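You operate a simulated robot arm through the tools that you are given. There is no shell and no other tool. Be economical: measure what you need, move in short steps, check, and stop when the job is done.

The job below is to be done with a simulated two-armed robot. You get a single attempt, and the scene is never put back.

JOB
Test the stacker's lift up to the HALF band.
Fine: pull the red knob up, switch on, lift, lower right down, switch off.

Only the result counts: the job must be done as asked and must still hold three seconds after the hand-in. Knocking over, shifting, dropping, spilling or breaking anything else fails it.

ROBOT AND FRAMES
Two 7-joint arms with two-finger parallel grippers on one trunk that stands fixed in place. Base frame: the origin is at the foot of the trunk, x ahead of it, y to its left, z up. Readings come in mm, degrees, newtons and seconds.
The left shoulder is at [70, 163, 1345], the right one opposite. With the tool pointing down near the work surface each hand reaches from about 100 to 800 mm from the base axis, measured 20 degrees to its own side. Payload 3.43 kg a hand.
The TCP of each hand is the grasp point between the finger pads, 34 mm short of the fingertips. In the tool frame z runs along the fingers and y along their closing line. Largest opening 128 mm; finger width 24, thickness 12; the body of the gripper, 48 by 130 mm, starts 96 mm behind the TCP.
Orientation is told as [roll, pitch, yaw] about the base's x, y, z axes, in that order, counted from this pose: with the fingers straight down and closing along the base's y, the tool's x points along the base's -x, its y along +y and its z along -z.

CONTROLS
- The arms move only by the tool arm_command. It takes "left_increments", "right_increments" or both (then of equal length, played together; a hand with none holds still); each is a list of rows, each an object of numbers (a shift or turn left out is 0, a gripper value left out holds the last): "tx", "ty", "tz": the shift along the base's x, y, z in mm; "ax", "ay", "az": the turn, a rotation vector about the base's x, y, z in degrees; "fingers": the gripper command, from -1 (fully open) to 1 (shut), values between in proportion. In form: [{"tx": .., "ty": .., "tz": .., "ax": .., "ay": .., "az": .., "fingers": ..}, ...]. A call has 1 to 12 rows; each row is the pose to reach, as a shift and turn from the pose commanded when the call began. Rows are played at 5 a second. More than 50 mm and 8.6 degrees between two rows, or a gripper value outside its range, and nothing of the call is played. A pose out of reach is approached as far as the arm can. The call stops where the force on the tool passes 40 N (or 10 N more than at its start, if that is more) or the arm is blocked; 0.2 s more then pass. Each finger travels about 153 mm/s and halts on what it meets, pressing with about 39 N; the grip force reading is that of the motor and also rises with nothing between the fingers. The clock runs only during rows and for 0.2 s after the last one: add rows that repeat a pose to give the fingers time. The reply holds the time, the measured pose of the TCP, the force on the tool along the base axes, the opening and the grip force, in the units named above and with some noise, with the torque about the TCP (base axes, N m) and any sound that the robot's microphone picked up.
- Cameras (640 x 400 px; columns grow to the right, rows downward): "scene" is now at [125.9, 52.3, 1589.2]; the picture's right is [0.55, -0.83, 0.00], its down [-0.37, -0.24, -0.90] and it looks along [0.75, 0.50, -0.44] (base axes); focal length 214 px, centre (320, 200). "left" rides on the left gripper at [76, 11, -160] in its tool frame; the picture's right is [-0.15, 0.99, 0.00], its down [-0.88, -0.13, -0.46] and it looks along [-0.45, -0.07, 0.89] (tool axes); focal length 234 px, centre (320, 200). "right" rides on the right gripper at [76, -11, -160] in its tool frame; the picture's right is [0.15, 0.99, 0.00], its down [-0.88, 0.13, -0.46] and it looks along [-0.45, 0.07, 0.89] (tool axes); focal length 234 px, centre (320, 200). There is no depth. A picture from a camera that has moved, and an enlarged one, comes with that camera's place and axes in the base frame and with its lens.
- snapshot(camera): a new picture of that camera. The clock stands still meanwhile.
- slide_trunk(by): slides the trunk up (or, below 0, down) by that many mm; the arms and the scene camera ride with it, the base frame stays. It gives what a move gives, with no picture.
- pan_tilt(pan, tilt): turns the head with the scene camera to pan (to the left, within 86 degrees either way) and tilt (down, from -29 to 69), counted from straight ahead of the robot. It gives what a move gives.
- close_up(camera, box): a new picture of the part [left, top, right, bottom] of that camera's present view, enlarged. The clock stands still meanwhile.
- job_done(): hands the job in; it is judged then, once.

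Go step by step. Nothing tells you positions but the pictures and the camera data: compare them with the known pose of the tool, close in by small moves and look again before you grip or let go. The budget is 120 turns and 94 pictures, counting those below and the enlarged ones. Unless the task says otherwise, let go and move clear before handing in, and close with one line.

The tools are called after ">>>" as name(argument=value, ...) on one line, values as JSON. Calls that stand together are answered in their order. arm_command: Moves the arms, as the interface text tells. Its arguments: {"type":"object","properties":{"left_increments":{"type":"array"},"right_increments":{"type":"array"}},"required":[]} The other tools are called the same way: slide_trunk (by) slides the trunk up or down; pan_tilt (pan, tilt) turns the head that bears the scene camera; snapshot (camera) takes a picture; close_up (camera, box) takes an enlarged picture of a part of a camera's view; job_done () hands the job in.

At the start:

```text
time: 0.0
left_position: [272.0, 347.3, 1542.0]
left_ee_rot: [-0.1, -0.1, 0.0]
left_ft_force: [-0.3, 0.0, 0.4]
left_moment: [0.0, -0.03, 0.0]
left_gripper_width: 127.9
left_grip_force: 0.1
right_position: [441.7, 0.1, 1469.7]
right_ee_rot: [0.2, -0.1, -0.1]
right_ft_force: [0.5, 0.1, 0.8]
right_moment: [0.02, 0.0, 0.0]
right_gripper_width: 128.1
right_grip_force: 0.0
trunk travel left (down, up): [-825.0, 115.0]
head pan, tilt: [33.5, 26.0]
```

scene: 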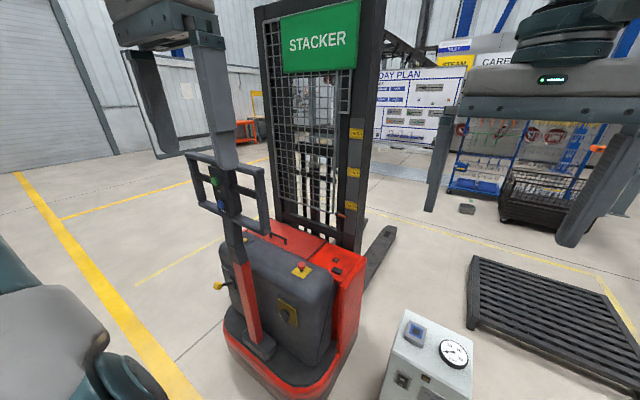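
right: 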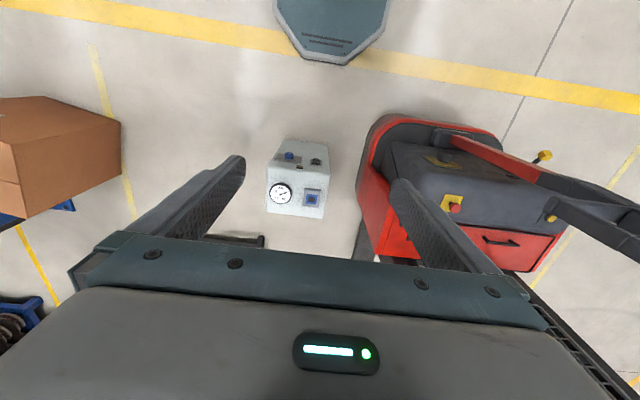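
left: 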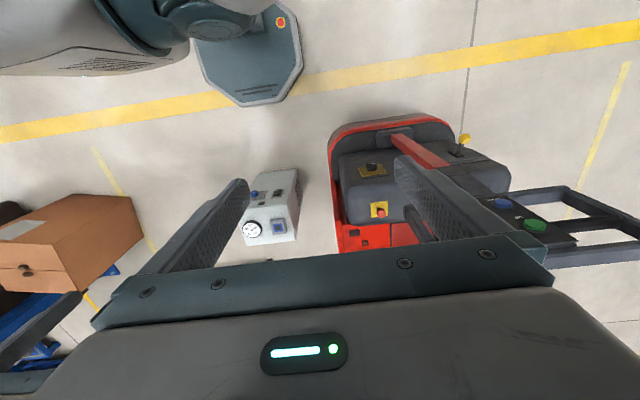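

I see a red stacker ahead-left with a mast, a tiller with green and blue buttons, a red knob and a key switch on the body. I'll take enlarged views to read the controls and the mast bands.

>>> close_up(camera="scene", box=[180, 140, 380, 265])

>>> close_up(camera="scene", box=[200, 230, 380, 343])

>>> close_up(camera="scene", box=[290, 100, 390, 240])

>>> close_up(camera="left", box=[320, 110, 620, 290])

```text
3.20 times, centred on (280, 202) of scene
camera zoom: at [125.9, 52.3, 1589.2], right [0.55, -0.83, 0.0], down [-0.37, -0.24, -0.9], along [0.75, 0.5, -0.44], focal length 686 px, centre (448, 192)
```

zoom: 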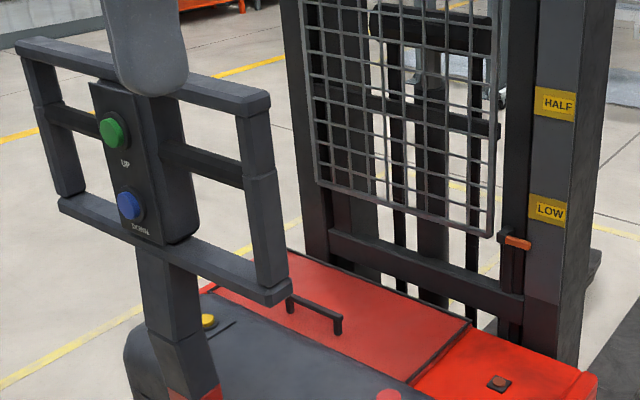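

```text
3.54 times, centred on (290, 286) of scene
camera zoom: at [125.9, 52.3, 1589.2], right [0.55, -0.83, 0.0], down [-0.37, -0.24, -0.9], along [0.75, 0.5, -0.44], focal length 759 px, centre (426, -106)
```

zoom: 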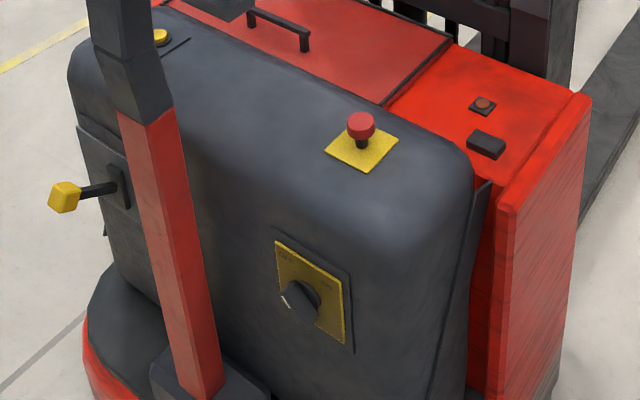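

```text
2.86 times, centred on (340, 170) of scene
camera zoom: at [125.9, 52.3, 1589.2], right [0.55, -0.83, 0.0], down [-0.37, -0.24, -0.9], along [0.75, 0.5, -0.44], focal length 613 px, centre (263, 286)
```

zoom: 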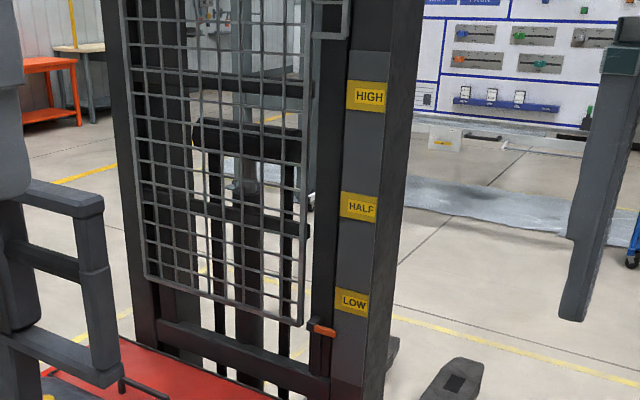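

```text
2.13 times, centred on (470, 200) of left
camera zoom: at [198.1, 358.0, 1701.3], right [0.15, 0.99, 0.0], down [0.88, -0.13, 0.46], along [0.45, -0.07, -0.89], focal length 500 px, centre (0, 200)
```

zoom: 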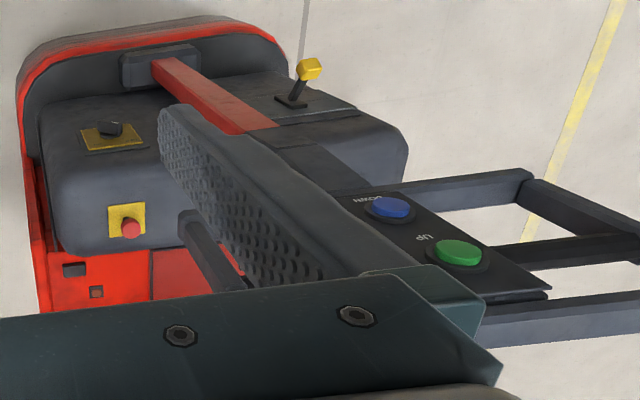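

The knob sits near (692, 525, 912), the key switch near (552, 521, 750), green UP near (494, 717, 1333) and blue DOWN near (484, 701, 1258). I'll take tighter views of the dial markings and the pointer.

>>> close_up(camera="scene", box=[265, 255, 325, 335])

>>> close_up(camera="scene", box=[325, 150, 375, 230])

>>> close_up(camera="right", box=[350, 100, 640, 281])

```text
5.00 times, centred on (295, 295) of scene
camera zoom: at [125.9, 52.3, 1589.2], right [0.55, -0.83, 0.0], down [-0.37, -0.24, -0.9], along [0.75, 0.5, -0.44], focal length 1072 px, centre (445, -275)
```

zoom: 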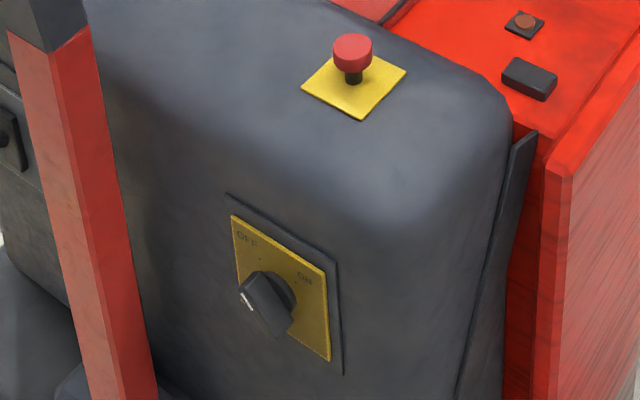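

```text
5.00 times, centred on (350, 190) of scene
camera zoom: at [125.9, 52.3, 1589.2], right [0.55, -0.83, 0.0], down [-0.37, -0.24, -0.9], along [0.75, 0.5, -0.44], focal length 1072 px, centre (170, 250)
```

zoom: 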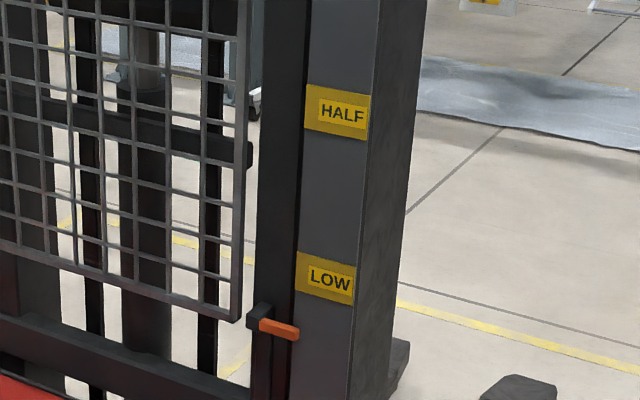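

```text
2.21 times, centred on (495, 190) of right
camera zoom: at [365.1, -10.3, 1629.8], right [-0.15, 0.99, 0.0], down [0.88, 0.13, 0.46], along [0.45, 0.07, -0.89], focal length 517 px, centre (-66, 221)
```

zoom: 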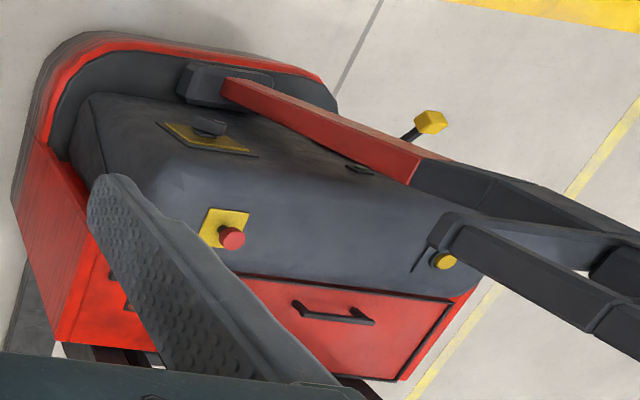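

The panel faces almost straight back at the robot (−x), and the stacker is aligned with x to within about 3°. I'll lower the trunk 230 mm for better reach and then bring the left hand toward the red knob.

>>> slide_trunk(by=-230)

```text
time: 2.4
left_position: [271.4, 346.4, 1312.1]
left_ee_rot: [0.0, 0.0, 0.0]
left_ft_force: [0.8, 0.1, -0.1]
left_moment: [0.02, 0.03, 0.01]
left_gripper_width: 128.3
left_grip_force: 0.0
right_position: [440.0, 0.1, 1239.8]
right_ee_rot: [0.2, -0.1, 0.0]
right_ft_force: [-0.4, -1.1, 0.5]
right_moment: [0.0, 0.0, 0.01]
right_gripper_width: 128.2
right_grip_force: 0.0
trunk travel left (down, up): [-595.0, 345.0]
head pan, tilt: [33.5, 26.0]
```

The tiller handle may be near the arm's path to the knob, so I'll look again from the lowered height to locate its edges.

>>> snapshot(camera="scene")

>>> snapshot(camera="left")

>>> snapshot(camera="right")

```text
83 pictures are left
camera scene: at [125.7, 52.2, 1359.3], right [0.55, -0.83, 0.0], down [-0.37, -0.24, -0.9], along [0.75, 0.5, -0.44], focal length 214 px, centre (320, 200)
```

scene: 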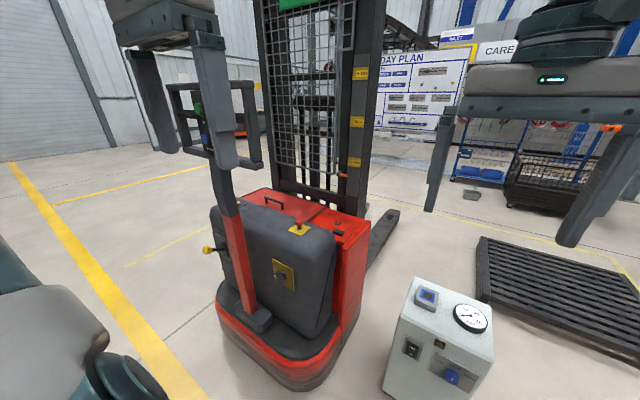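

```text
82 pictures are left
camera left: at [198.0, 357.9, 1471.3], right [0.15, 0.99, 0.0], down [0.88, -0.13, 0.46], along [0.45, -0.07, -0.89], focal length 234 px, centre (320, 200)
```

left: 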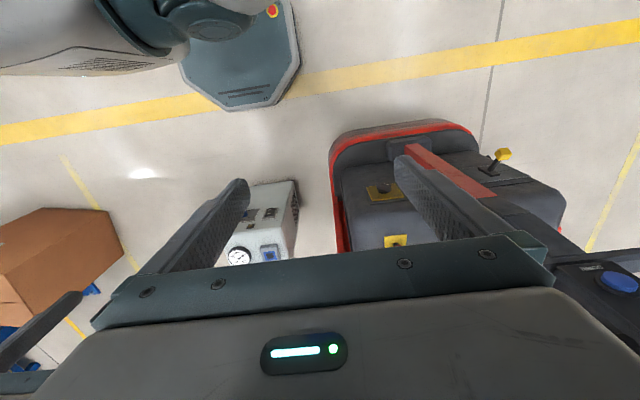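

```text
81 pictures are left
camera right: at [365.0, -10.4, 1399.9], right [-0.15, 0.99, 0.0], down [0.88, 0.13, 0.46], along [0.45, 0.07, -0.89], focal length 234 px, centre (320, 200)
```

right: 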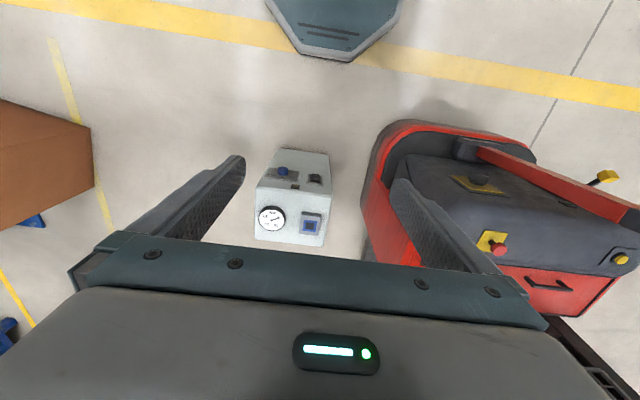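

The handle's right edge is near (542, 535) with its lower bar at z≈1170, so I'll go under it with the hand pitched about 60°. I'll lower the trunk a little more and tilt the left hand.

>>> slide_trunk(by=-100)

>>> arm_command(left_increments=[{"tz": -25, "ay": -7.5}, {"tz": -50, "ay": -15}, {"tz": -75, "ay": -22.5}, {"tz": -100, "ay": -30}, {"tz": -125, "ay": -37.5}, {"tz": -150, "ay": -45}, {"tz": -175, "ay": -52.5}, {"tz": -190, "ay": -60}])

>>> arm_command(left_increments=[{"tx": 40, "ty": 15, "az": 7}, {"tx": 80, "ty": 35, "az": 14}, {"tx": 120, "ty": 50, "az": 20}, {"tx": 160, "ty": 70, "az": 20}, {"tx": 200, "ty": 90, "az": 20}])

>>> snapshot(camera="left")

>>> snapshot(camera="scene")

```text
time: 3.8
left_position: [272.2, 346.1, 1211.8]
left_ee_rot: [0.0, 0.0, 0.0]
left_ft_force: [0.0, 0.4, -0.5]
left_moment: [-0.03, -0.01, -0.01]
left_gripper_width: 127.9
left_grip_force: 0.0
right_position: [441.2, 0.0, 1140.3]
right_ee_rot: [0.1, -0.1, 0.0]
right_ft_force: [0.6, 0.1, 0.6]
right_moment: [0.0, -0.01, -0.01]
right_gripper_width: 128.1
right_grip_force: 0.0
trunk travel left (down, up): [-495.0, 445.0]
head pan, tilt: [33.5, 26.0]
```

```text
time: 5.5
left_position: [286.1, 449.9, 1125.6]
left_ee_rot: [-0.3, -59.9, 0.2]
left_ft_force: [0.4, 1.7, 0.1]
left_moment: [-0.01, -0.04, 0.01]
left_gripper_width: 128.2
left_grip_force: 0.0
left hand out of reach, approached as far as the arm can: row 5, 6, 7, 8
right_position: [441.9, 2.8, 1139.0]
right_ee_rot: [-0.1, 0.1, 0.0]
right_ft_force: [-0.3, -0.4, -0.5]
right_moment: [-0.01, 0.02, 0.02]
right_gripper_width: 128.0
right_grip_force: 0.0
trunk travel left (down, up): [-495.0, 445.0]
head pan, tilt: [33.5, 26.0]
```

```text
time: 6.8
left_position: [486.4, 534.6, 1127.5]
left_ee_rot: [0.1, -60.1, 19.9]
left_ft_force: [0.9, -0.2, -0.3]
left_moment: [0.03, -0.01, 0.02]
left_gripper_width: 128.1
left_grip_force: 0.1
right_position: [440.8, -0.9, 1140.1]
right_ee_rot: [0.2, -0.2, -0.1]
right_ft_force: [-0.8, -0.7, -0.7]
right_moment: [0.04, 0.0, -0.02]
right_gripper_width: 128.3
right_grip_force: 0.0
trunk travel left (down, up): [-495.0, 445.0]
head pan, tilt: [33.5, 26.0]
```

```text
80 pictures are left
camera left: at [318.4, 485.2, 1140.2], right [-0.27, 0.95, 0.13], down [0.09, -0.11, 0.99], along [0.96, 0.28, -0.05], focal length 234 px, centre (320, 200)
```

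left: 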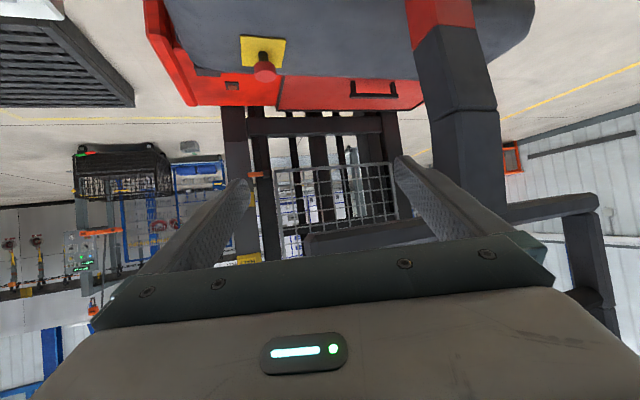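

```text
79 pictures are left
camera scene: at [125.7, 51.6, 1259.2], right [0.55, -0.83, 0.0], down [-0.37, -0.24, -0.9], along [0.75, 0.5, -0.44], focal length 214 px, centre (320, 200)
```

scene: 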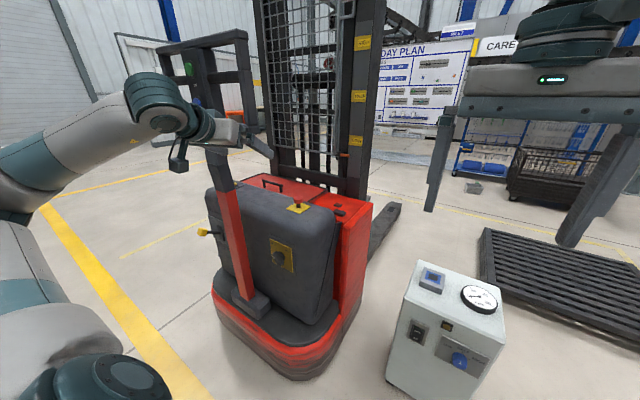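

Knob estimates agree to about (690, 528, 900) with some doubt in z. I'll take close-ups to refine the knob before moving down and forward.

>>> close_up(camera="scene", box=[260, 180, 340, 230])

>>> close_up(camera="left", box=[220, 30, 320, 92])

```text
8.00 times, centred on (300, 205) of scene
camera zoom: at [125.7, 51.6, 1259.2], right [0.55, -0.83, 0.0], down [-0.37, -0.24, -0.9], along [0.75, 0.5, -0.44], focal length 1716 px, centre (480, 160)
```

zoom: 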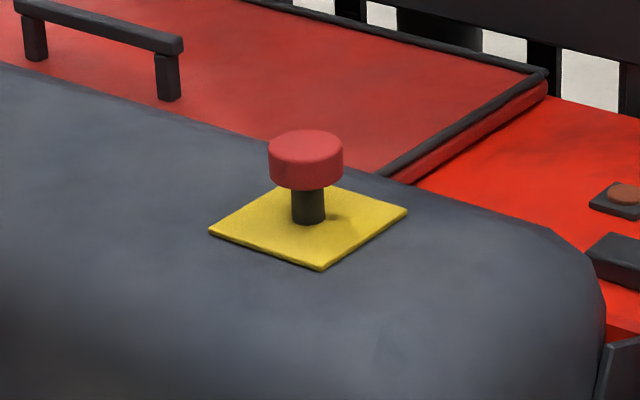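

```text
6.40 times, centred on (270, 61) of left
camera zoom: at [318.4, 485.2, 1140.2], right [-0.27, 0.95, 0.13], down [0.09, -0.11, 0.99], along [0.96, 0.28, -0.05], focal length 1499 px, centre (640, 1090)
```

zoom: 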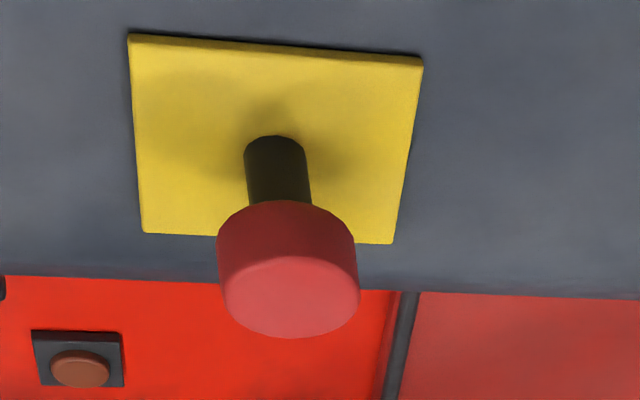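

The cap centre is now fixed at (698, 531, 897), 36 mm across, with its plate about 33 mm lower. I'll move to a pre-grip point 120 mm back along the finger axis.

>>> arm_command(left_increments=[{"tx": 5, "ty": -45}, {"tx": 20, "ty": -60, "tz": -35}, {"tx": 40, "ty": -58, "tz": -70}, {"tx": 65, "ty": -52, "tz": -105}, {"tx": 90, "ty": -46, "tz": -138}, {"tx": 114, "ty": -40, "tz": -170}, {"tx": 114, "ty": -40, "tz": -170}])

>>> snapshot(camera="left")

>>> snapshot(camera="scene")

```text
time: 8.3
left_position: [598.1, 498.9, 960.3]
left_ee_rot: [0.0, -60.1, 20.1]
left_ft_force: [-0.1, 0.1, -0.8]
left_moment: [0.01, -0.02, 0.0]
left_gripper_width: 127.8
left_grip_force: 0.2
right_position: [440.2, 0.5, 1140.2]
right_ee_rot: [0.2, -0.1, -0.2]
right_ft_force: [0.3, 0.1, -0.1]
right_moment: [0.03, 0.0, -0.01]
right_gripper_width: 127.8
right_grip_force: 0.0
trunk travel left (down, up): [-495.0, 445.0]
head pan, tilt: [33.5, 26.0]
```

```text
76 pictures are left
camera left: at [429.6, 448.7, 973.2], right [-0.27, 0.95, 0.13], down [0.09, -0.11, 0.99], along [0.96, 0.28, -0.05], focal length 234 px, centre (320, 200)
```

left: 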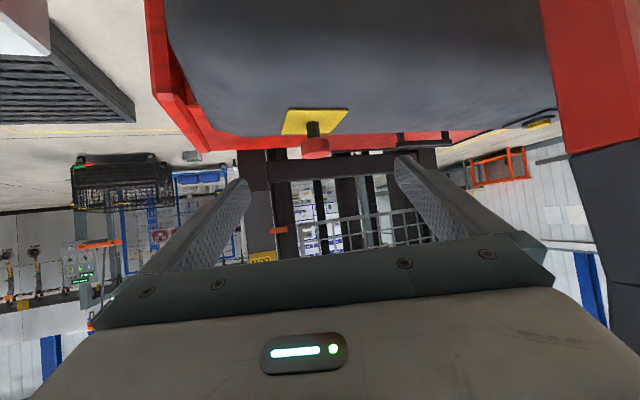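

```text
75 pictures are left
camera scene: at [125.1, 52.3, 1259.3], right [0.55, -0.83, 0.0], down [-0.36, -0.24, -0.9], along [0.75, 0.5, -0.44], focal length 214 px, centre (320, 200)
```

scene: 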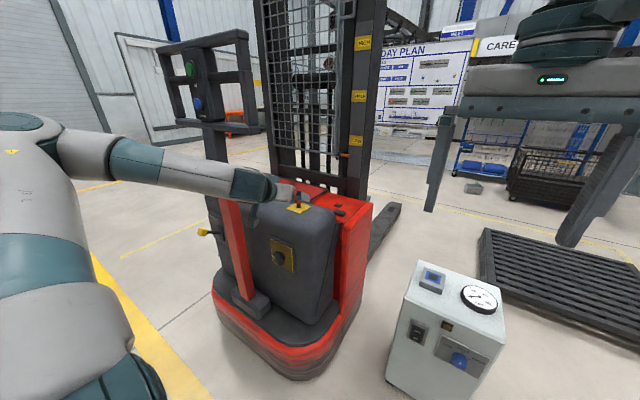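

The cap checks out at (698, 531, 896) and is centred between the open fingers. I'll advance the rest of the way along the finger axis, still open.

>>> arm_command(left_increments=[{"tx": 31, "ty": 9, "tz": -18}, {"tx": 62, "ty": 19, "tz": -37}, {"tx": 93, "ty": 28, "tz": -56}, {"tx": 93, "ty": 28, "tz": -56}])

>>> snapshot(camera="left")

>>> close_up(camera="scene", box=[240, 160, 360, 235])

```text
time: 9.3
left_position: [692.3, 526.3, 903.9]
left_ee_rot: [-0.1, -60.0, 20.0]
left_ft_force: [-0.1, 0.1, 0.7]
left_moment: [0.04, -0.03, -0.01]
left_gripper_width: 128.4
left_grip_force: 0.1
right_position: [439.9, -0.3, 1140.8]
right_ee_rot: [0.2, -0.1, -0.2]
right_ft_force: [-0.1, -0.6, 0.5]
right_moment: [-0.02, -0.04, -0.05]
right_gripper_width: 128.2
right_grip_force: 0.0
trunk travel left (down, up): [-495.0, 445.0]
head pan, tilt: [33.5, 26.0]
```

```text
74 pictures are left
camera left: at [524.2, 476.5, 917.7], right [-0.27, 0.95, 0.13], down [0.09, -0.11, 0.99], along [0.96, 0.28, -0.05], focal length 234 px, centre (320, 200)
```

left: 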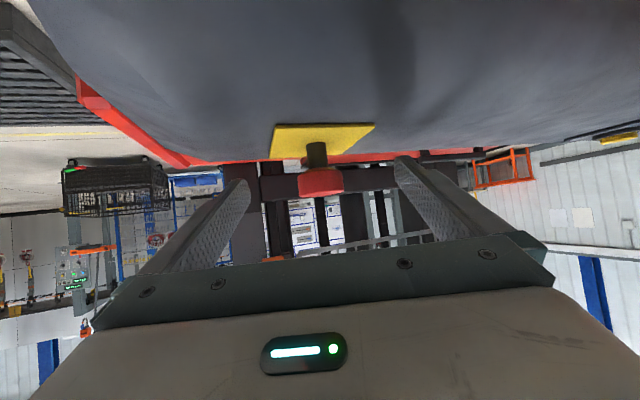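

```text
5.33 times, centred on (300, 198) of scene
camera zoom: at [124.9, 52.3, 1259.3], right [0.55, -0.83, 0.0], down [-0.36, -0.24, -0.9], along [0.75, 0.5, -0.44], focal length 1144 px, centre (427, 213)
```

zoom: 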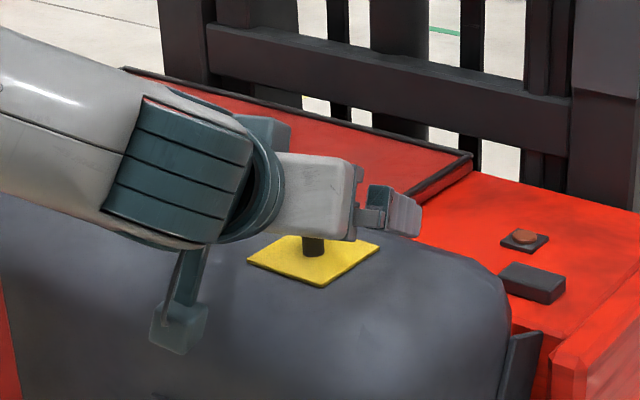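

The cap lies between the fingers. I'll close on it and hold.

>>> arm_command(left_increments=[{"fingers": 1}, {"fingers": 1}, {"fingers": 1}, {"fingers": 1}, {"fingers": 1}])

>>> snapshot(camera="left")

```text
time: 10.6
left_position: [692.9, 527.2, 902.6]
left_ee_rot: [0.0, -60.0, 20.1]
left_ft_force: [2.2, 6.2, 1.0]
left_moment: [-0.04, -0.1, -0.31]
left_gripper_width: 34.6
left_grip_force: 44.7
right_position: [441.5, 1.9, 1140.9]
right_ee_rot: [0.1, -0.2, -0.1]
right_ft_force: [-0.5, 0.0, 0.3]
right_moment: [0.01, -0.02, 0.02]
right_gripper_width: 128.0
right_grip_force: 0.0
trunk travel left (down, up): [-495.0, 445.0]
head pan, tilt: [33.5, 26.0]
```

```text
72 pictures are left
camera left: at [524.7, 477.5, 917.0], right [-0.27, 0.95, 0.13], down [0.09, -0.11, 0.99], along [0.96, 0.28, -0.05], focal length 234 px, centre (320, 200)
```

left: 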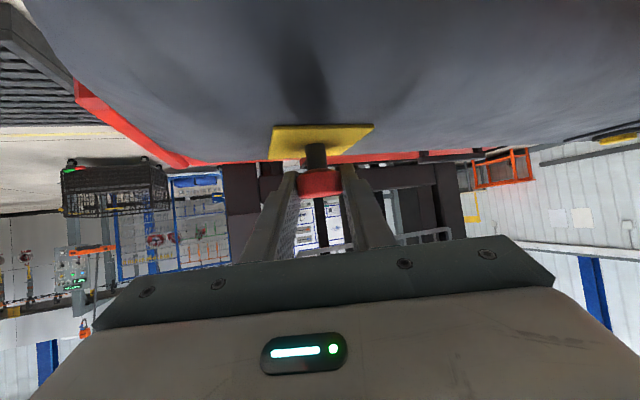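

The cap is gripped at 34.6 mm. I'll pull it up in small steps and watch the force and the sound.

>>> arm_command(left_increments=[{"tz": 3}, {"tz": 6}, {"tz": 9}, {"tz": 12}, {"tz": 15}, {"tz": 15}])

>>> snapshot(camera="left")

```text
time: 11.9
left_position: [692.0, 527.2, 917.1]
left_ee_rot: [-0.2, -60.0, 20.0]
left_ft_force: [-1.9, 10.3, -1.6]
left_moment: [-0.18, 0.77, -0.31]
left_gripper_width: 34.6
left_grip_force: 44.7
right_position: [441.1, 0.9, 1140.1]
right_ee_rot: [0.1, -0.1, -0.1]
right_ft_force: [0.4, 0.3, 0.2]
right_moment: [0.01, 0.0, -0.01]
right_gripper_width: 128.1
right_grip_force: 0.2
trunk travel left (down, up): [-495.0, 445.0]
head pan, tilt: [33.5, 26.0]
```

```text
71 pictures are left
camera left: at [524.7, 477.5, 931.3], right [-0.27, 0.95, 0.13], down [0.09, -0.11, 0.99], along [0.96, 0.28, -0.06], focal length 234 px, centre (320, 200)
```

left: 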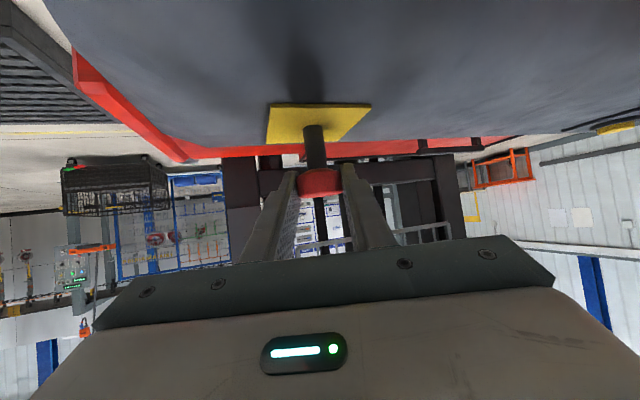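

The cap came up 15 mm with the hand and the stem shows longer. I'll pull on until it stops.

>>> arm_command(left_increments=[{"tz": 2}, {"tz": 4}, {"tz": 6}, {"tz": 8}, {"tz": 10}, {"tz": 10}])

>>> snapshot(camera="left")

```text
time: 13.3
left_position: [692.2, 527.5, 924.1]
left_ee_rot: [-0.3, -59.7, 20.2]
left_ft_force: [6.7, 13.9, -10.7]
left_moment: [0.1, -0.33, -0.25]
left_gripper_width: 34.4
left_grip_force: 45.7
right_position: [443.0, 3.1, 1138.9]
right_ee_rot: [0.1, -0.1, -0.1]
right_ft_force: [0.2, 0.3, 0.0]
right_moment: [0.0, -0.06, 0.01]
right_gripper_width: 128.2
right_grip_force: 0.0
trunk travel left (down, up): [-495.0, 445.0]
head pan, tilt: [33.5, 26.0]
```

```text
70 pictures are left
camera left: at [524.7, 477.5, 938.2], right [-0.27, 0.95, 0.12], down [0.09, -0.1, 0.99], along [0.96, 0.28, -0.06], focal length 234 px, centre (320, 200)
```

left: 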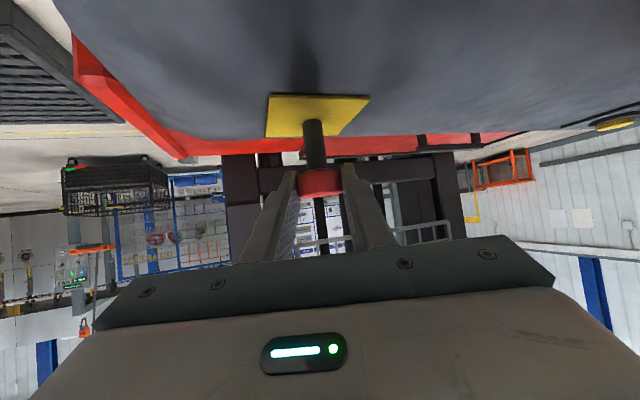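

It now resists at about 22 mm of travel, which looks like the end stop. I'll open the fingers and check that the knob stays up.

>>> arm_command(left_increments=[{"tz": -2}, {"tz": -3, "fingers": -1}, {"tz": -3, "fingers": -1}, {"tz": -3, "fingers": -1}, {"tz": -3, "fingers": -1}])

>>> snapshot(camera="left")

```text
time: 14.6
left_position: [691.3, 525.3, 924.7]
left_ee_rot: [0.0, -60.1, 20.0]
left_ft_force: [-0.2, -1.0, 0.0]
left_moment: [0.0, 0.01, 0.0]
left_gripper_width: 127.8
left_grip_force: 0.0
right_position: [441.7, 1.9, 1139.6]
right_ee_rot: [0.2, -0.1, -0.1]
right_ft_force: [0.4, -0.2, -0.4]
right_moment: [-0.03, -0.02, 0.02]
right_gripper_width: 127.9
right_grip_force: 0.1
trunk travel left (down, up): [-495.0, 445.0]
head pan, tilt: [33.5, 26.0]
```

```text
69 pictures are left
camera left: at [524.4, 475.5, 938.1], right [-0.27, 0.95, 0.13], down [0.09, -0.11, 0.99], along [0.96, 0.28, -0.05], focal length 234 px, centre (320, 200)
```

left: 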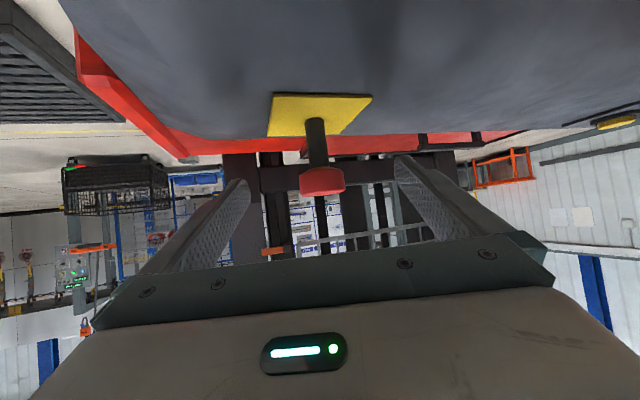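

The knob stays up. I'll back out along the finger axis, then level the hand and drop in front of the key switch to view it.

>>> arm_command(left_increments=[{"tx": -35, "ty": -12, "tz": 18}, {"tx": -70, "ty": -24, "tz": 36}, {"tx": -105, "ty": -32, "tz": 50}, {"tx": -150, "ty": -40, "tz": 50}, {"tx": -195, "ty": -45, "tz": 45}, {"tx": -235, "ty": -45, "tz": 40}, {"tx": -260, "ty": -40, "tz": 20}])

>>> arm_command(left_increments=[{"tz": -20, "az": -6}, {"tz": -40, "az": -12}, {"tz": -60, "az": -17}])

>>> arm_command(left_increments=[{"tz": -20, "ay": -7}, {"tz": -40, "ay": -14}, {"tz": -60, "ay": -21}, {"tz": -80, "ay": -28}, {"tz": -90, "ay": -30}])

>>> snapshot(camera="left")

>>> snapshot(camera="scene")

```text
time: 16.1
left_position: [476.8, 526.0, 960.2]
left_ee_rot: [-0.1, -59.8, 20.1]
left_ft_force: [0.2, -0.1, 0.4]
left_moment: [-0.01, 0.02, 0.0]
left_gripper_width: 128.0
left_grip_force: 0.1
left hand out of reach, approached as far as the arm can: row 5, 6, 7
right_position: [442.0, 1.4, 1139.3]
right_ee_rot: [0.1, 0.0, -0.1]
right_ft_force: [-0.4, 1.2, -0.3]
right_moment: [-0.04, -0.03, 0.05]
right_gripper_width: 128.0
right_grip_force: 0.0
trunk travel left (down, up): [-495.0, 445.0]
head pan, tilt: [33.5, 26.0]
```

```text
time: 16.9
left_position: [474.1, 526.8, 901.5]
left_ee_rot: [0.0, -60.1, 3.0]
left_ft_force: [0.3, 0.0, 0.3]
left_moment: [-0.01, -0.02, -0.03]
left_gripper_width: 128.2
left_grip_force: 0.0
right_position: [440.4, 0.9, 1139.8]
right_ee_rot: [0.1, 0.0, -0.1]
right_ft_force: [0.1, -0.5, 1.1]
right_moment: [-0.02, 0.03, 0.0]
right_gripper_width: 128.0
right_grip_force: 0.0
trunk travel left (down, up): [-495.0, 445.0]
head pan, tilt: [33.5, 26.0]
```

```text
time: 18.4
left_position: [401.9, 526.2, 707.1]
left_ee_rot: [-2.6, -73.7, 5.4]
left_ft_force: [-1.0, -0.4, -0.5]
left_moment: [0.0, -0.02, 0.02]
left_gripper_width: 128.0
left_grip_force: 0.0
left hand out of reach, approached as far as the arm can: row 1, 2
right_position: [441.6, 0.5, 1140.5]
right_ee_rot: [0.1, 0.1, 0.1]
right_ft_force: [0.4, -0.1, 0.2]
right_moment: [-0.01, 0.01, -0.01]
right_gripper_width: 128.1
right_grip_force: 0.1
trunk travel left (down, up): [-495.0, 445.0]
head pan, tilt: [33.5, 26.0]
stopped in row 5 (left hand): the arm was blocked; the commanded pose is now the measured one
```

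```text
68 pictures are left
camera left: at [227.1, 527.9, 678.3], right [-0.01, 0.99, 0.13], down [-0.18, -0.13, 0.97], along [0.98, -0.01, 0.18], focal length 234 px, centre (320, 200)
```

left: 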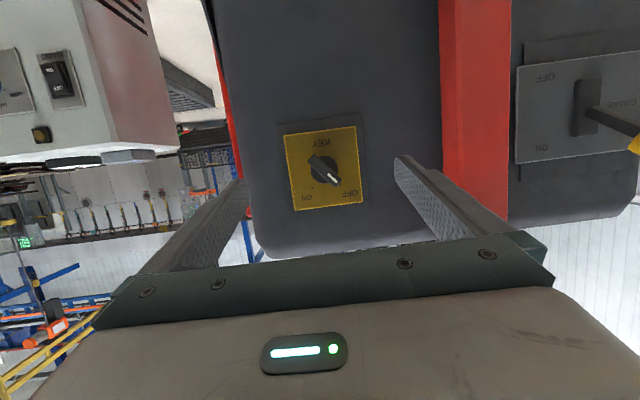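

```text
67 pictures are left
camera scene: at [126.6, 52.2, 1259.1], right [0.55, -0.83, 0.0], down [-0.37, -0.24, -0.9], along [0.75, 0.5, -0.44], focal length 214 px, centre (320, 200)
```

scene: 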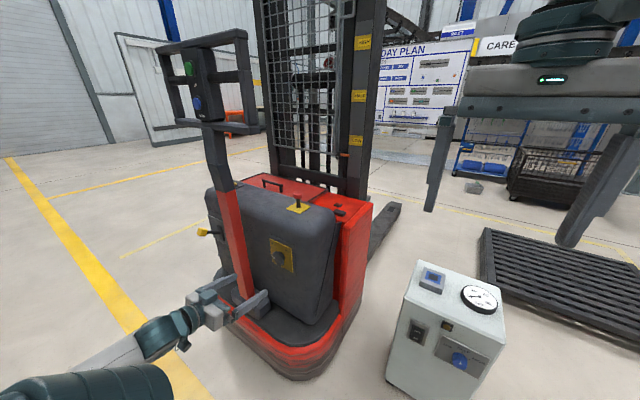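

The hand is now level in front of the key switch, labelled OFF and ON. I'll zoom in on it and on the neighbouring lever.

>>> close_up(camera="left", box=[275, 115, 371, 215])

>>> close_up(camera="left", box=[500, 30, 640, 180])

```text
4.00 times, centred on (323, 165) of left
camera zoom: at [227.1, 527.9, 678.3], right [-0.01, 0.99, 0.13], down [-0.18, -0.13, 0.97], along [0.98, -0.01, 0.18], focal length 937 px, centre (308, 340)
```

zoom: 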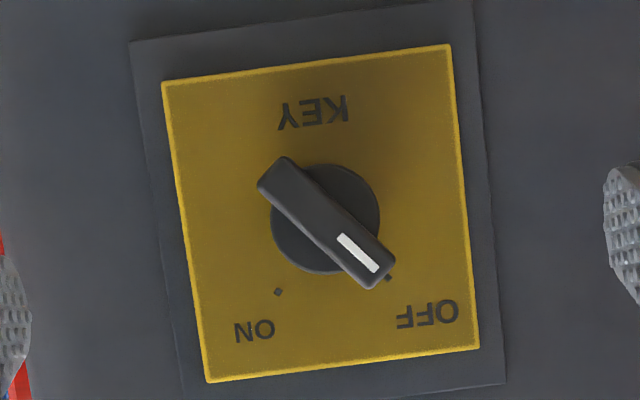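

```text
2.67 times, centred on (570, 105) of left
camera zoom: at [227.1, 527.9, 678.3], right [-0.01, 0.99, 0.13], down [-0.18, -0.13, 0.97], along [0.98, -0.01, 0.18], focal length 624 px, centre (-347, 453)
```

zoom: 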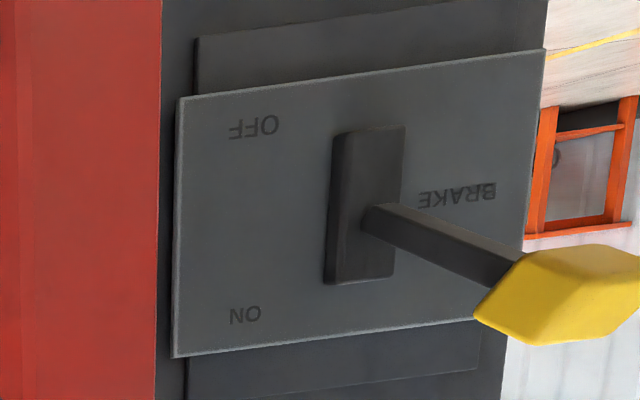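

The mark points at OFF, 40° left of vertical, and ON is 40° right, so a clockwise turn of about 80°. I'll take one scene close-up to pin down the bar's position.

>>> close_up(camera="scene", box=[240, 230, 320, 280])

```text
8.00 times, centred on (280, 255) of scene
camera zoom: at [126.6, 52.2, 1259.1], right [0.55, -0.83, 0.0], down [-0.37, -0.24, -0.9], along [0.75, 0.5, -0.44], focal length 1716 px, centre (640, -240)
```

zoom: 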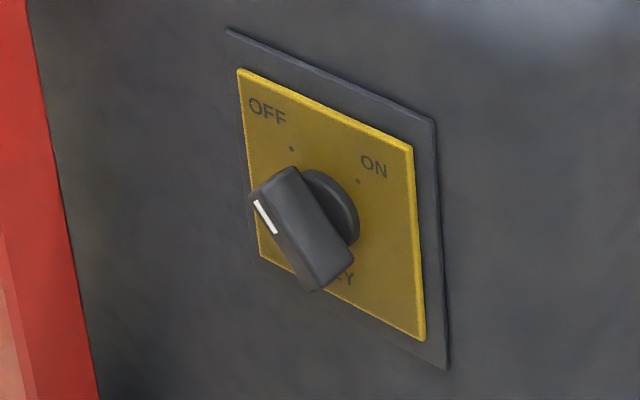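

The bar's front face is centred at about (555, 537, 701). I'll level the hand and line it up behind the bar, with the fingers partly closed, before rolling it to match.

>>> arm_command(left_increments=[{"ay": -5, "tx": 10, "ty": 3}, {"ay": -11, "tx": 15, "ty": 6, "tz": -3}, {"ay": -16.3, "tx": 20, "ty": 6, "tz": -6}, {"ay": -16.3, "tx": 20, "ty": 6, "tz": -6}])

```text
time: 19.4
left_position: [404.4, 547.0, 735.5]
left_ee_rot: [-91.4, -88.5, 94.1]
left_ft_force: [0.0, 0.1, -0.1]
left_moment: [0.0, 0.0, 0.0]
left_gripper_width: 128.1
left_grip_force: 0.0
left hand out of reach, approached as far as the arm can: row 1, 2, 3, 4
right_position: [441.0, 2.2, 1140.1]
right_ee_rot: [0.2, -0.2, -0.1]
right_ft_force: [0.4, 0.5, -0.4]
right_moment: [0.01, 0.0, 0.0]
right_gripper_width: 128.2
right_grip_force: 0.1
trunk travel left (down, up): [-495.0, 445.0]
head pan, tilt: [33.5, 26.0]
```

The arm is too folded at this height; raising the trunk will give it room. I'll slide up 150 mm, then bring the hand back down.

>>> slide_trunk(by=150)

>>> arm_command(left_increments=[{"tx": 10, "ty": -2, "tz": -35}, {"tx": 20, "ty": -5, "tz": -70}, {"tx": 25, "ty": -8, "tz": -105}, {"tx": 25, "ty": -10, "tz": -140}, {"tx": 25, "ty": -10, "tz": -170}, {"tx": 25, "ty": -10, "tz": -184}])

```text
time: 21.1
left_position: [405.2, 546.6, 884.9]
left_ee_rot: [-89.6, -88.5, 92.1]
left_ft_force: [-0.1, 0.1, 0.4]
left_moment: [0.02, 0.03, 0.01]
left_gripper_width: 128.1
left_grip_force: 0.0
right_position: [441.7, -0.3, 1289.2]
right_ee_rot: [0.1, -0.1, -0.1]
right_ft_force: [0.2, 1.3, 0.3]
right_moment: [0.04, 0.0, 0.0]
right_gripper_width: 127.7
right_grip_force: 0.0
trunk travel left (down, up): [-645.0, 295.0]
head pan, tilt: [33.5, 26.0]
```

```text
time: 22.5
left_position: [363.4, 584.0, 840.5]
left_ee_rot: [-88.8, -88.6, 91.4]
left_ft_force: [0.3, 0.5, -0.4]
left_moment: [-0.04, -0.01, -0.01]
left_gripper_width: 127.6
left_grip_force: 0.1
left hand out of reach, approached as far as the arm can: row 1, 2, 3, 4, 5, 6
right_position: [440.4, 0.4, 1290.3]
right_ee_rot: [0.1, -0.1, 0.0]
right_ft_force: [-0.5, 0.4, 0.2]
right_moment: [-0.01, -0.01, 0.02]
right_gripper_width: 128.0
right_grip_force: 0.0
trunk travel left (down, up): [-645.0, 295.0]
head pan, tilt: [33.5, 26.0]
```

The hand still can't get there, so this looks like a wrist limit. I'll look at the arm's posture.

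>>> pan_tilt(pan=55, tilt=40)

>>> snapshot(camera="scene")

```text
time: 23.4
left_position: [363.5, 583.6, 840.2]
left_ee_rot: [-89.2, -88.5, 91.9]
left_ft_force: [-0.3, 0.5, -0.5]
left_moment: [0.01, -0.01, -0.02]
left_gripper_width: 128.1
left_grip_force: 0.0
right_position: [440.1, 0.9, 1289.6]
right_ee_rot: [0.0, -0.1, -0.1]
right_ft_force: [-0.1, 0.4, 1.0]
right_moment: [0.0, 0.02, 0.01]
right_gripper_width: 128.0
right_grip_force: 0.0
trunk travel left (down, up): [-645.0, 295.0]
head pan, tilt: [55.0, 40.0]
```

```text
63 pictures are left
camera scene: at [98.0, 71.3, 1387.5], right [0.82, -0.57, 0.0], down [-0.37, -0.53, -0.77], along [0.44, 0.63, -0.64], focal length 214 px, centre (320, 200)
```

scene: 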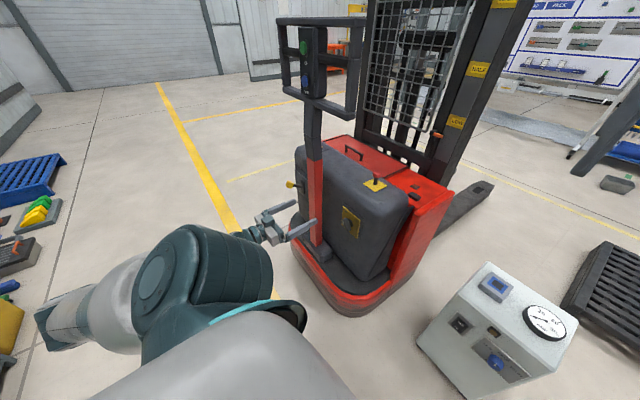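

The level pose is beyond the wrist's range, so I'll instead turn the switch by pushing the bar's upper end sideways with closed fingertips, hand pitched about 30° from vertical. First I'll bring the hand up and back to that pitch, fingers closed.

>>> arm_command(left_increments=[{"tx": 10, "tz": 10, "ay": 7, "fingers": 1}, {"tx": 20, "tz": 20, "ay": 14}, {"tx": 30, "tz": 30, "ay": 21}, {"tx": 40, "tz": 40, "ay": 28}, {"tx": 50, "tz": 50, "ay": 35}, {"tx": 60, "tz": 60, "ay": 42}, {"tx": 70, "tz": 60, "ay": 49}, {"tx": 80, "tz": 60, "ay": 57}, {"tx": 80, "tz": 60, "ay": 57}])

>>> snapshot(camera="scene")

>>> snapshot(camera="left")

```text
time: 25.4
left_position: [447.6, 592.2, 900.1]
left_ee_rot: [1.6, -33.0, 1.8]
left_ft_force: [-0.9, 0.1, -0.3]
left_moment: [0.01, 0.01, -0.02]
left_gripper_width: 0.2
left_grip_force: 33.1
right_position: [440.7, 0.3, 1290.0]
right_ee_rot: [0.1, 0.0, -0.1]
right_ft_force: [-0.1, -0.4, 0.4]
right_moment: [0.01, -0.04, 0.0]
right_gripper_width: 128.0
right_grip_force: 0.1
trunk travel left (down, up): [-645.0, 295.0]
head pan, tilt: [55.0, 40.0]
```

```text
62 pictures are left
camera scene: at [97.0, 71.3, 1387.5], right [0.82, -0.57, 0.0], down [-0.37, -0.53, -0.77], along [0.44, 0.63, -0.64], focal length 214 px, centre (320, 200)
```

scene: 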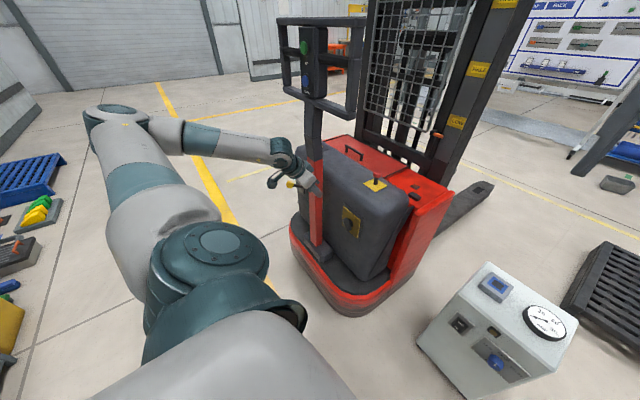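

```text
61 pictures are left
camera left: at [297.6, 594.5, 993.2], right [0.08, 0.99, 0.1], down [0.5, -0.13, 0.86], along [0.86, -0.02, -0.5], focal length 234 px, centre (320, 200)
```

left: 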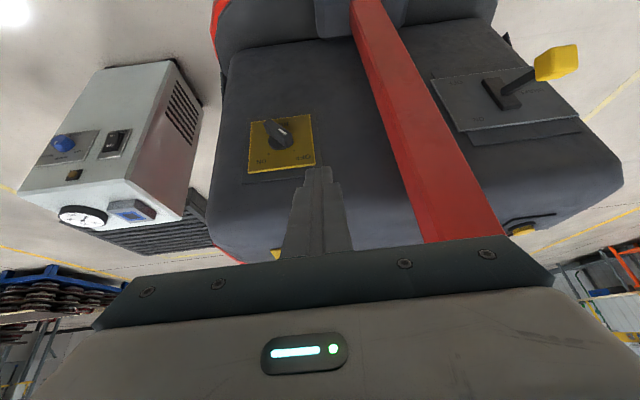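

The reach is better in this posture. I'll reduce the pitch to about 20° and bring the closed fingertips down to just left of the bar's upper end.

>>> arm_command(left_increments=[{"tx": 20, "tz": -28, "ay": 5}, {"tx": 40, "tz": -56, "ay": 10}, {"tx": 55, "tz": -84, "ay": 13}, {"tx": 70, "tz": -112, "ay": 13}, {"tx": 85, "tz": -140, "ay": 13}, {"tx": 85, "tz": -140, "ay": 13}])

>>> snapshot(camera="left")

>>> close_up(camera="scene", box=[270, 150, 420, 270])

```text
time: 26.8
left_position: [532.8, 590.5, 760.6]
left_ee_rot: [2.1, -20.2, 1.4]
left_ft_force: [0.2, 0.6, 0.3]
left_moment: [-0.01, -0.03, -0.01]
left_gripper_width: 0.0
left_grip_force: 33.4
right_position: [441.9, 0.1, 1290.1]
right_ee_rot: [0.1, -0.2, -0.1]
right_ft_force: [0.6, 0.2, 0.1]
right_moment: [0.04, 0.02, 0.0]
right_gripper_width: 128.0
right_grip_force: 0.1
trunk travel left (down, up): [-645.0, 295.0]
head pan, tilt: [55.0, 40.0]
```

```text
60 pictures are left
camera left: at [408.2, 594.5, 883.9], right [0.1, 0.99, 0.08], down [0.68, -0.13, 0.73], along [0.73, -0.01, -0.68], focal length 234 px, centre (320, 200)
```

left: 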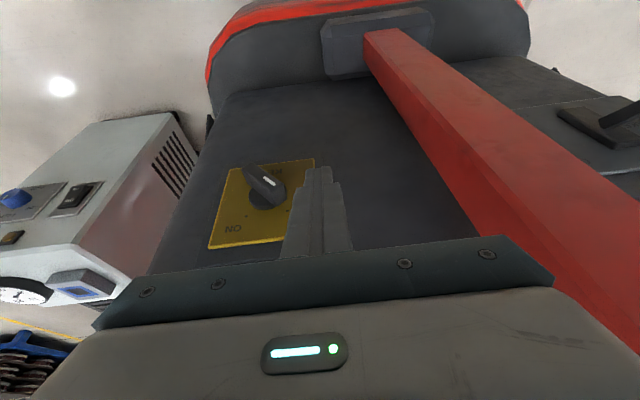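

```text
3.33 times, centred on (345, 210) of scene
camera zoom: at [97.5, 71.0, 1387.5], right [0.82, -0.57, 0.0], down [-0.37, -0.53, -0.77], along [0.44, 0.63, -0.64], focal length 715 px, centre (237, 167)
```

zoom: 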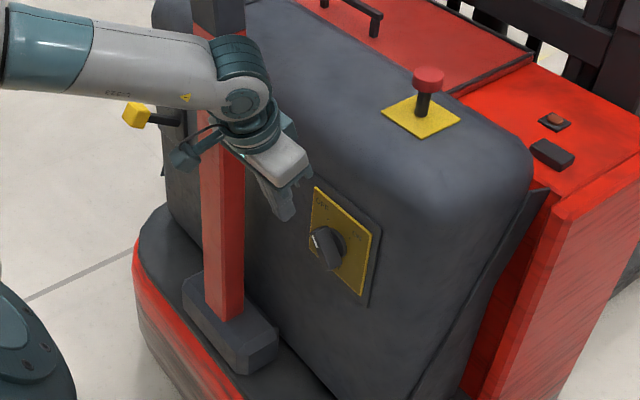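

The bar agrees with about (560, 539, 702). I'll go the last bit down and in, still left of the bar, and look again.

>>> arm_command(left_increments=[{"tx": 10, "ty": -1, "tz": -8}, {"tx": 20, "ty": -2, "tz": -17}, {"tx": 20, "ty": -2, "tz": -17}])

>>> close_up(camera="left", box=[200, 120, 380, 260])

>>> close_up(camera="scene", box=[310, 180, 380, 250])

```text
time: 27.6
left_position: [553.0, 590.6, 743.5]
left_ee_rot: [2.0, -20.0, 1.6]
left_ft_force: [-0.8, 0.1, 0.4]
left_moment: [-0.01, 0.0, 0.01]
left_gripper_width: 0.0
left_grip_force: 33.2
right_position: [441.1, 0.7, 1290.2]
right_ee_rot: [0.1, -0.1, -0.1]
right_ft_force: [0.1, -0.2, 0.1]
right_moment: [0.0, 0.03, 0.0]
right_gripper_width: 128.0
right_grip_force: 0.1
trunk travel left (down, up): [-645.0, 295.0]
head pan, tilt: [55.0, 40.0]
```

```text
2.86 times, centred on (290, 190) of left
camera zoom: at [427.6, 592.5, 867.6], right [0.1, 0.99, 0.08], down [0.68, -0.13, 0.73], along [0.73, -0.01, -0.68], focal length 669 px, centre (406, 229)
```

zoom: 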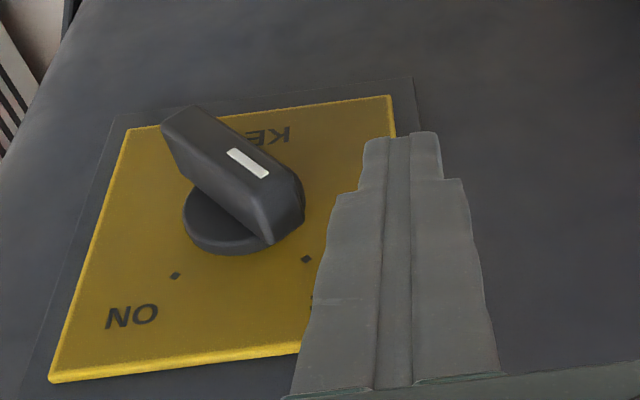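

```text
5.71 times, centred on (345, 215) of scene
camera zoom: at [97.8, 71.3, 1387.5], right [0.82, -0.57, 0.0], down [-0.37, -0.53, -0.77], along [0.44, 0.63, -0.64], focal length 1226 px, centre (177, 114)
```

zoom: 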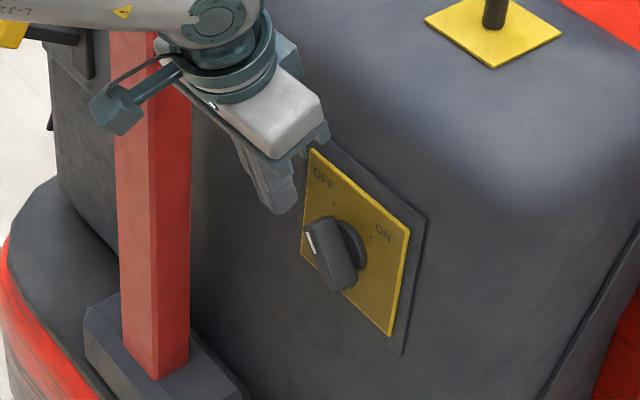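

Finger and bar line up as computed, with the tip beside the bar's upper end. I'll push right along a shallow arc.

>>> arm_command(left_increments=[{"ty": -12}, {"ty": -20}, {"ty": -25, "tz": 1}, {"ty": -30, "tz": 4}, {"ty": -35, "tz": 6}, {"ty": -40, "tz": 8}, {"ty": -45, "tz": 9}, {"ty": -45, "tz": 9}])

>>> close_up(camera="left", box=[200, 120, 380, 260])

>>> close_up(camera="scene", box=[310, 180, 380, 250])

```text
time: 29.4
left_position: [552.8, 544.5, 752.8]
left_ee_rot: [2.0, -20.1, 1.5]
left_ft_force: [-0.2, -0.7, 0.3]
left_moment: [0.02, -0.01, 0.0]
left_gripper_width: 0.0
left_grip_force: 33.2
right_position: [440.4, -1.2, 1289.4]
right_ee_rot: [0.1, 0.0, -0.1]
right_ft_force: [0.4, -0.1, 0.4]
right_moment: [0.0, 0.02, -0.01]
right_gripper_width: 128.1
right_grip_force: 0.1
trunk travel left (down, up): [-645.0, 295.0]
head pan, tilt: [55.0, 40.0]
```

```text
2.86 times, centred on (290, 190) of left
camera zoom: at [427.9, 547.2, 876.5], right [0.1, 0.99, 0.08], down [0.68, -0.13, 0.73], along [0.73, -0.02, -0.68], focal length 669 px, centre (406, 229)
```

zoom: 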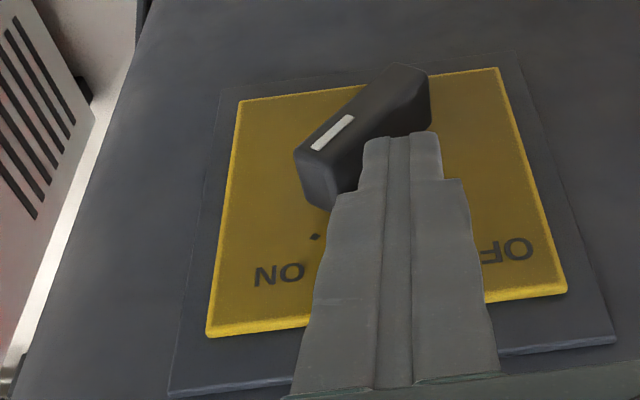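

```text
5.71 times, centred on (345, 215) of scene
camera zoom: at [98.1, 71.3, 1387.4], right [0.82, -0.57, 0.0], down [-0.37, -0.53, -0.77], along [0.44, 0.63, -0.64], focal length 1226 px, centre (177, 114)
```

zoom: 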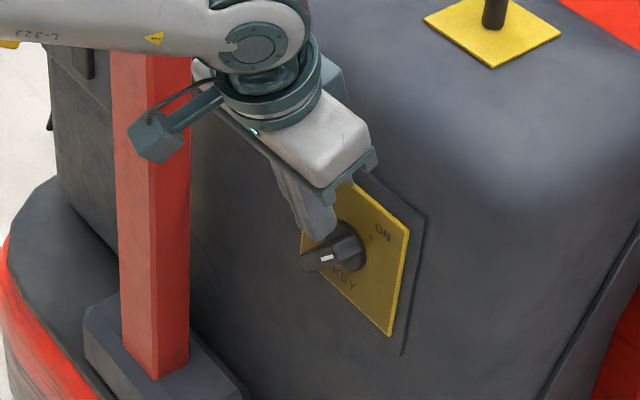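

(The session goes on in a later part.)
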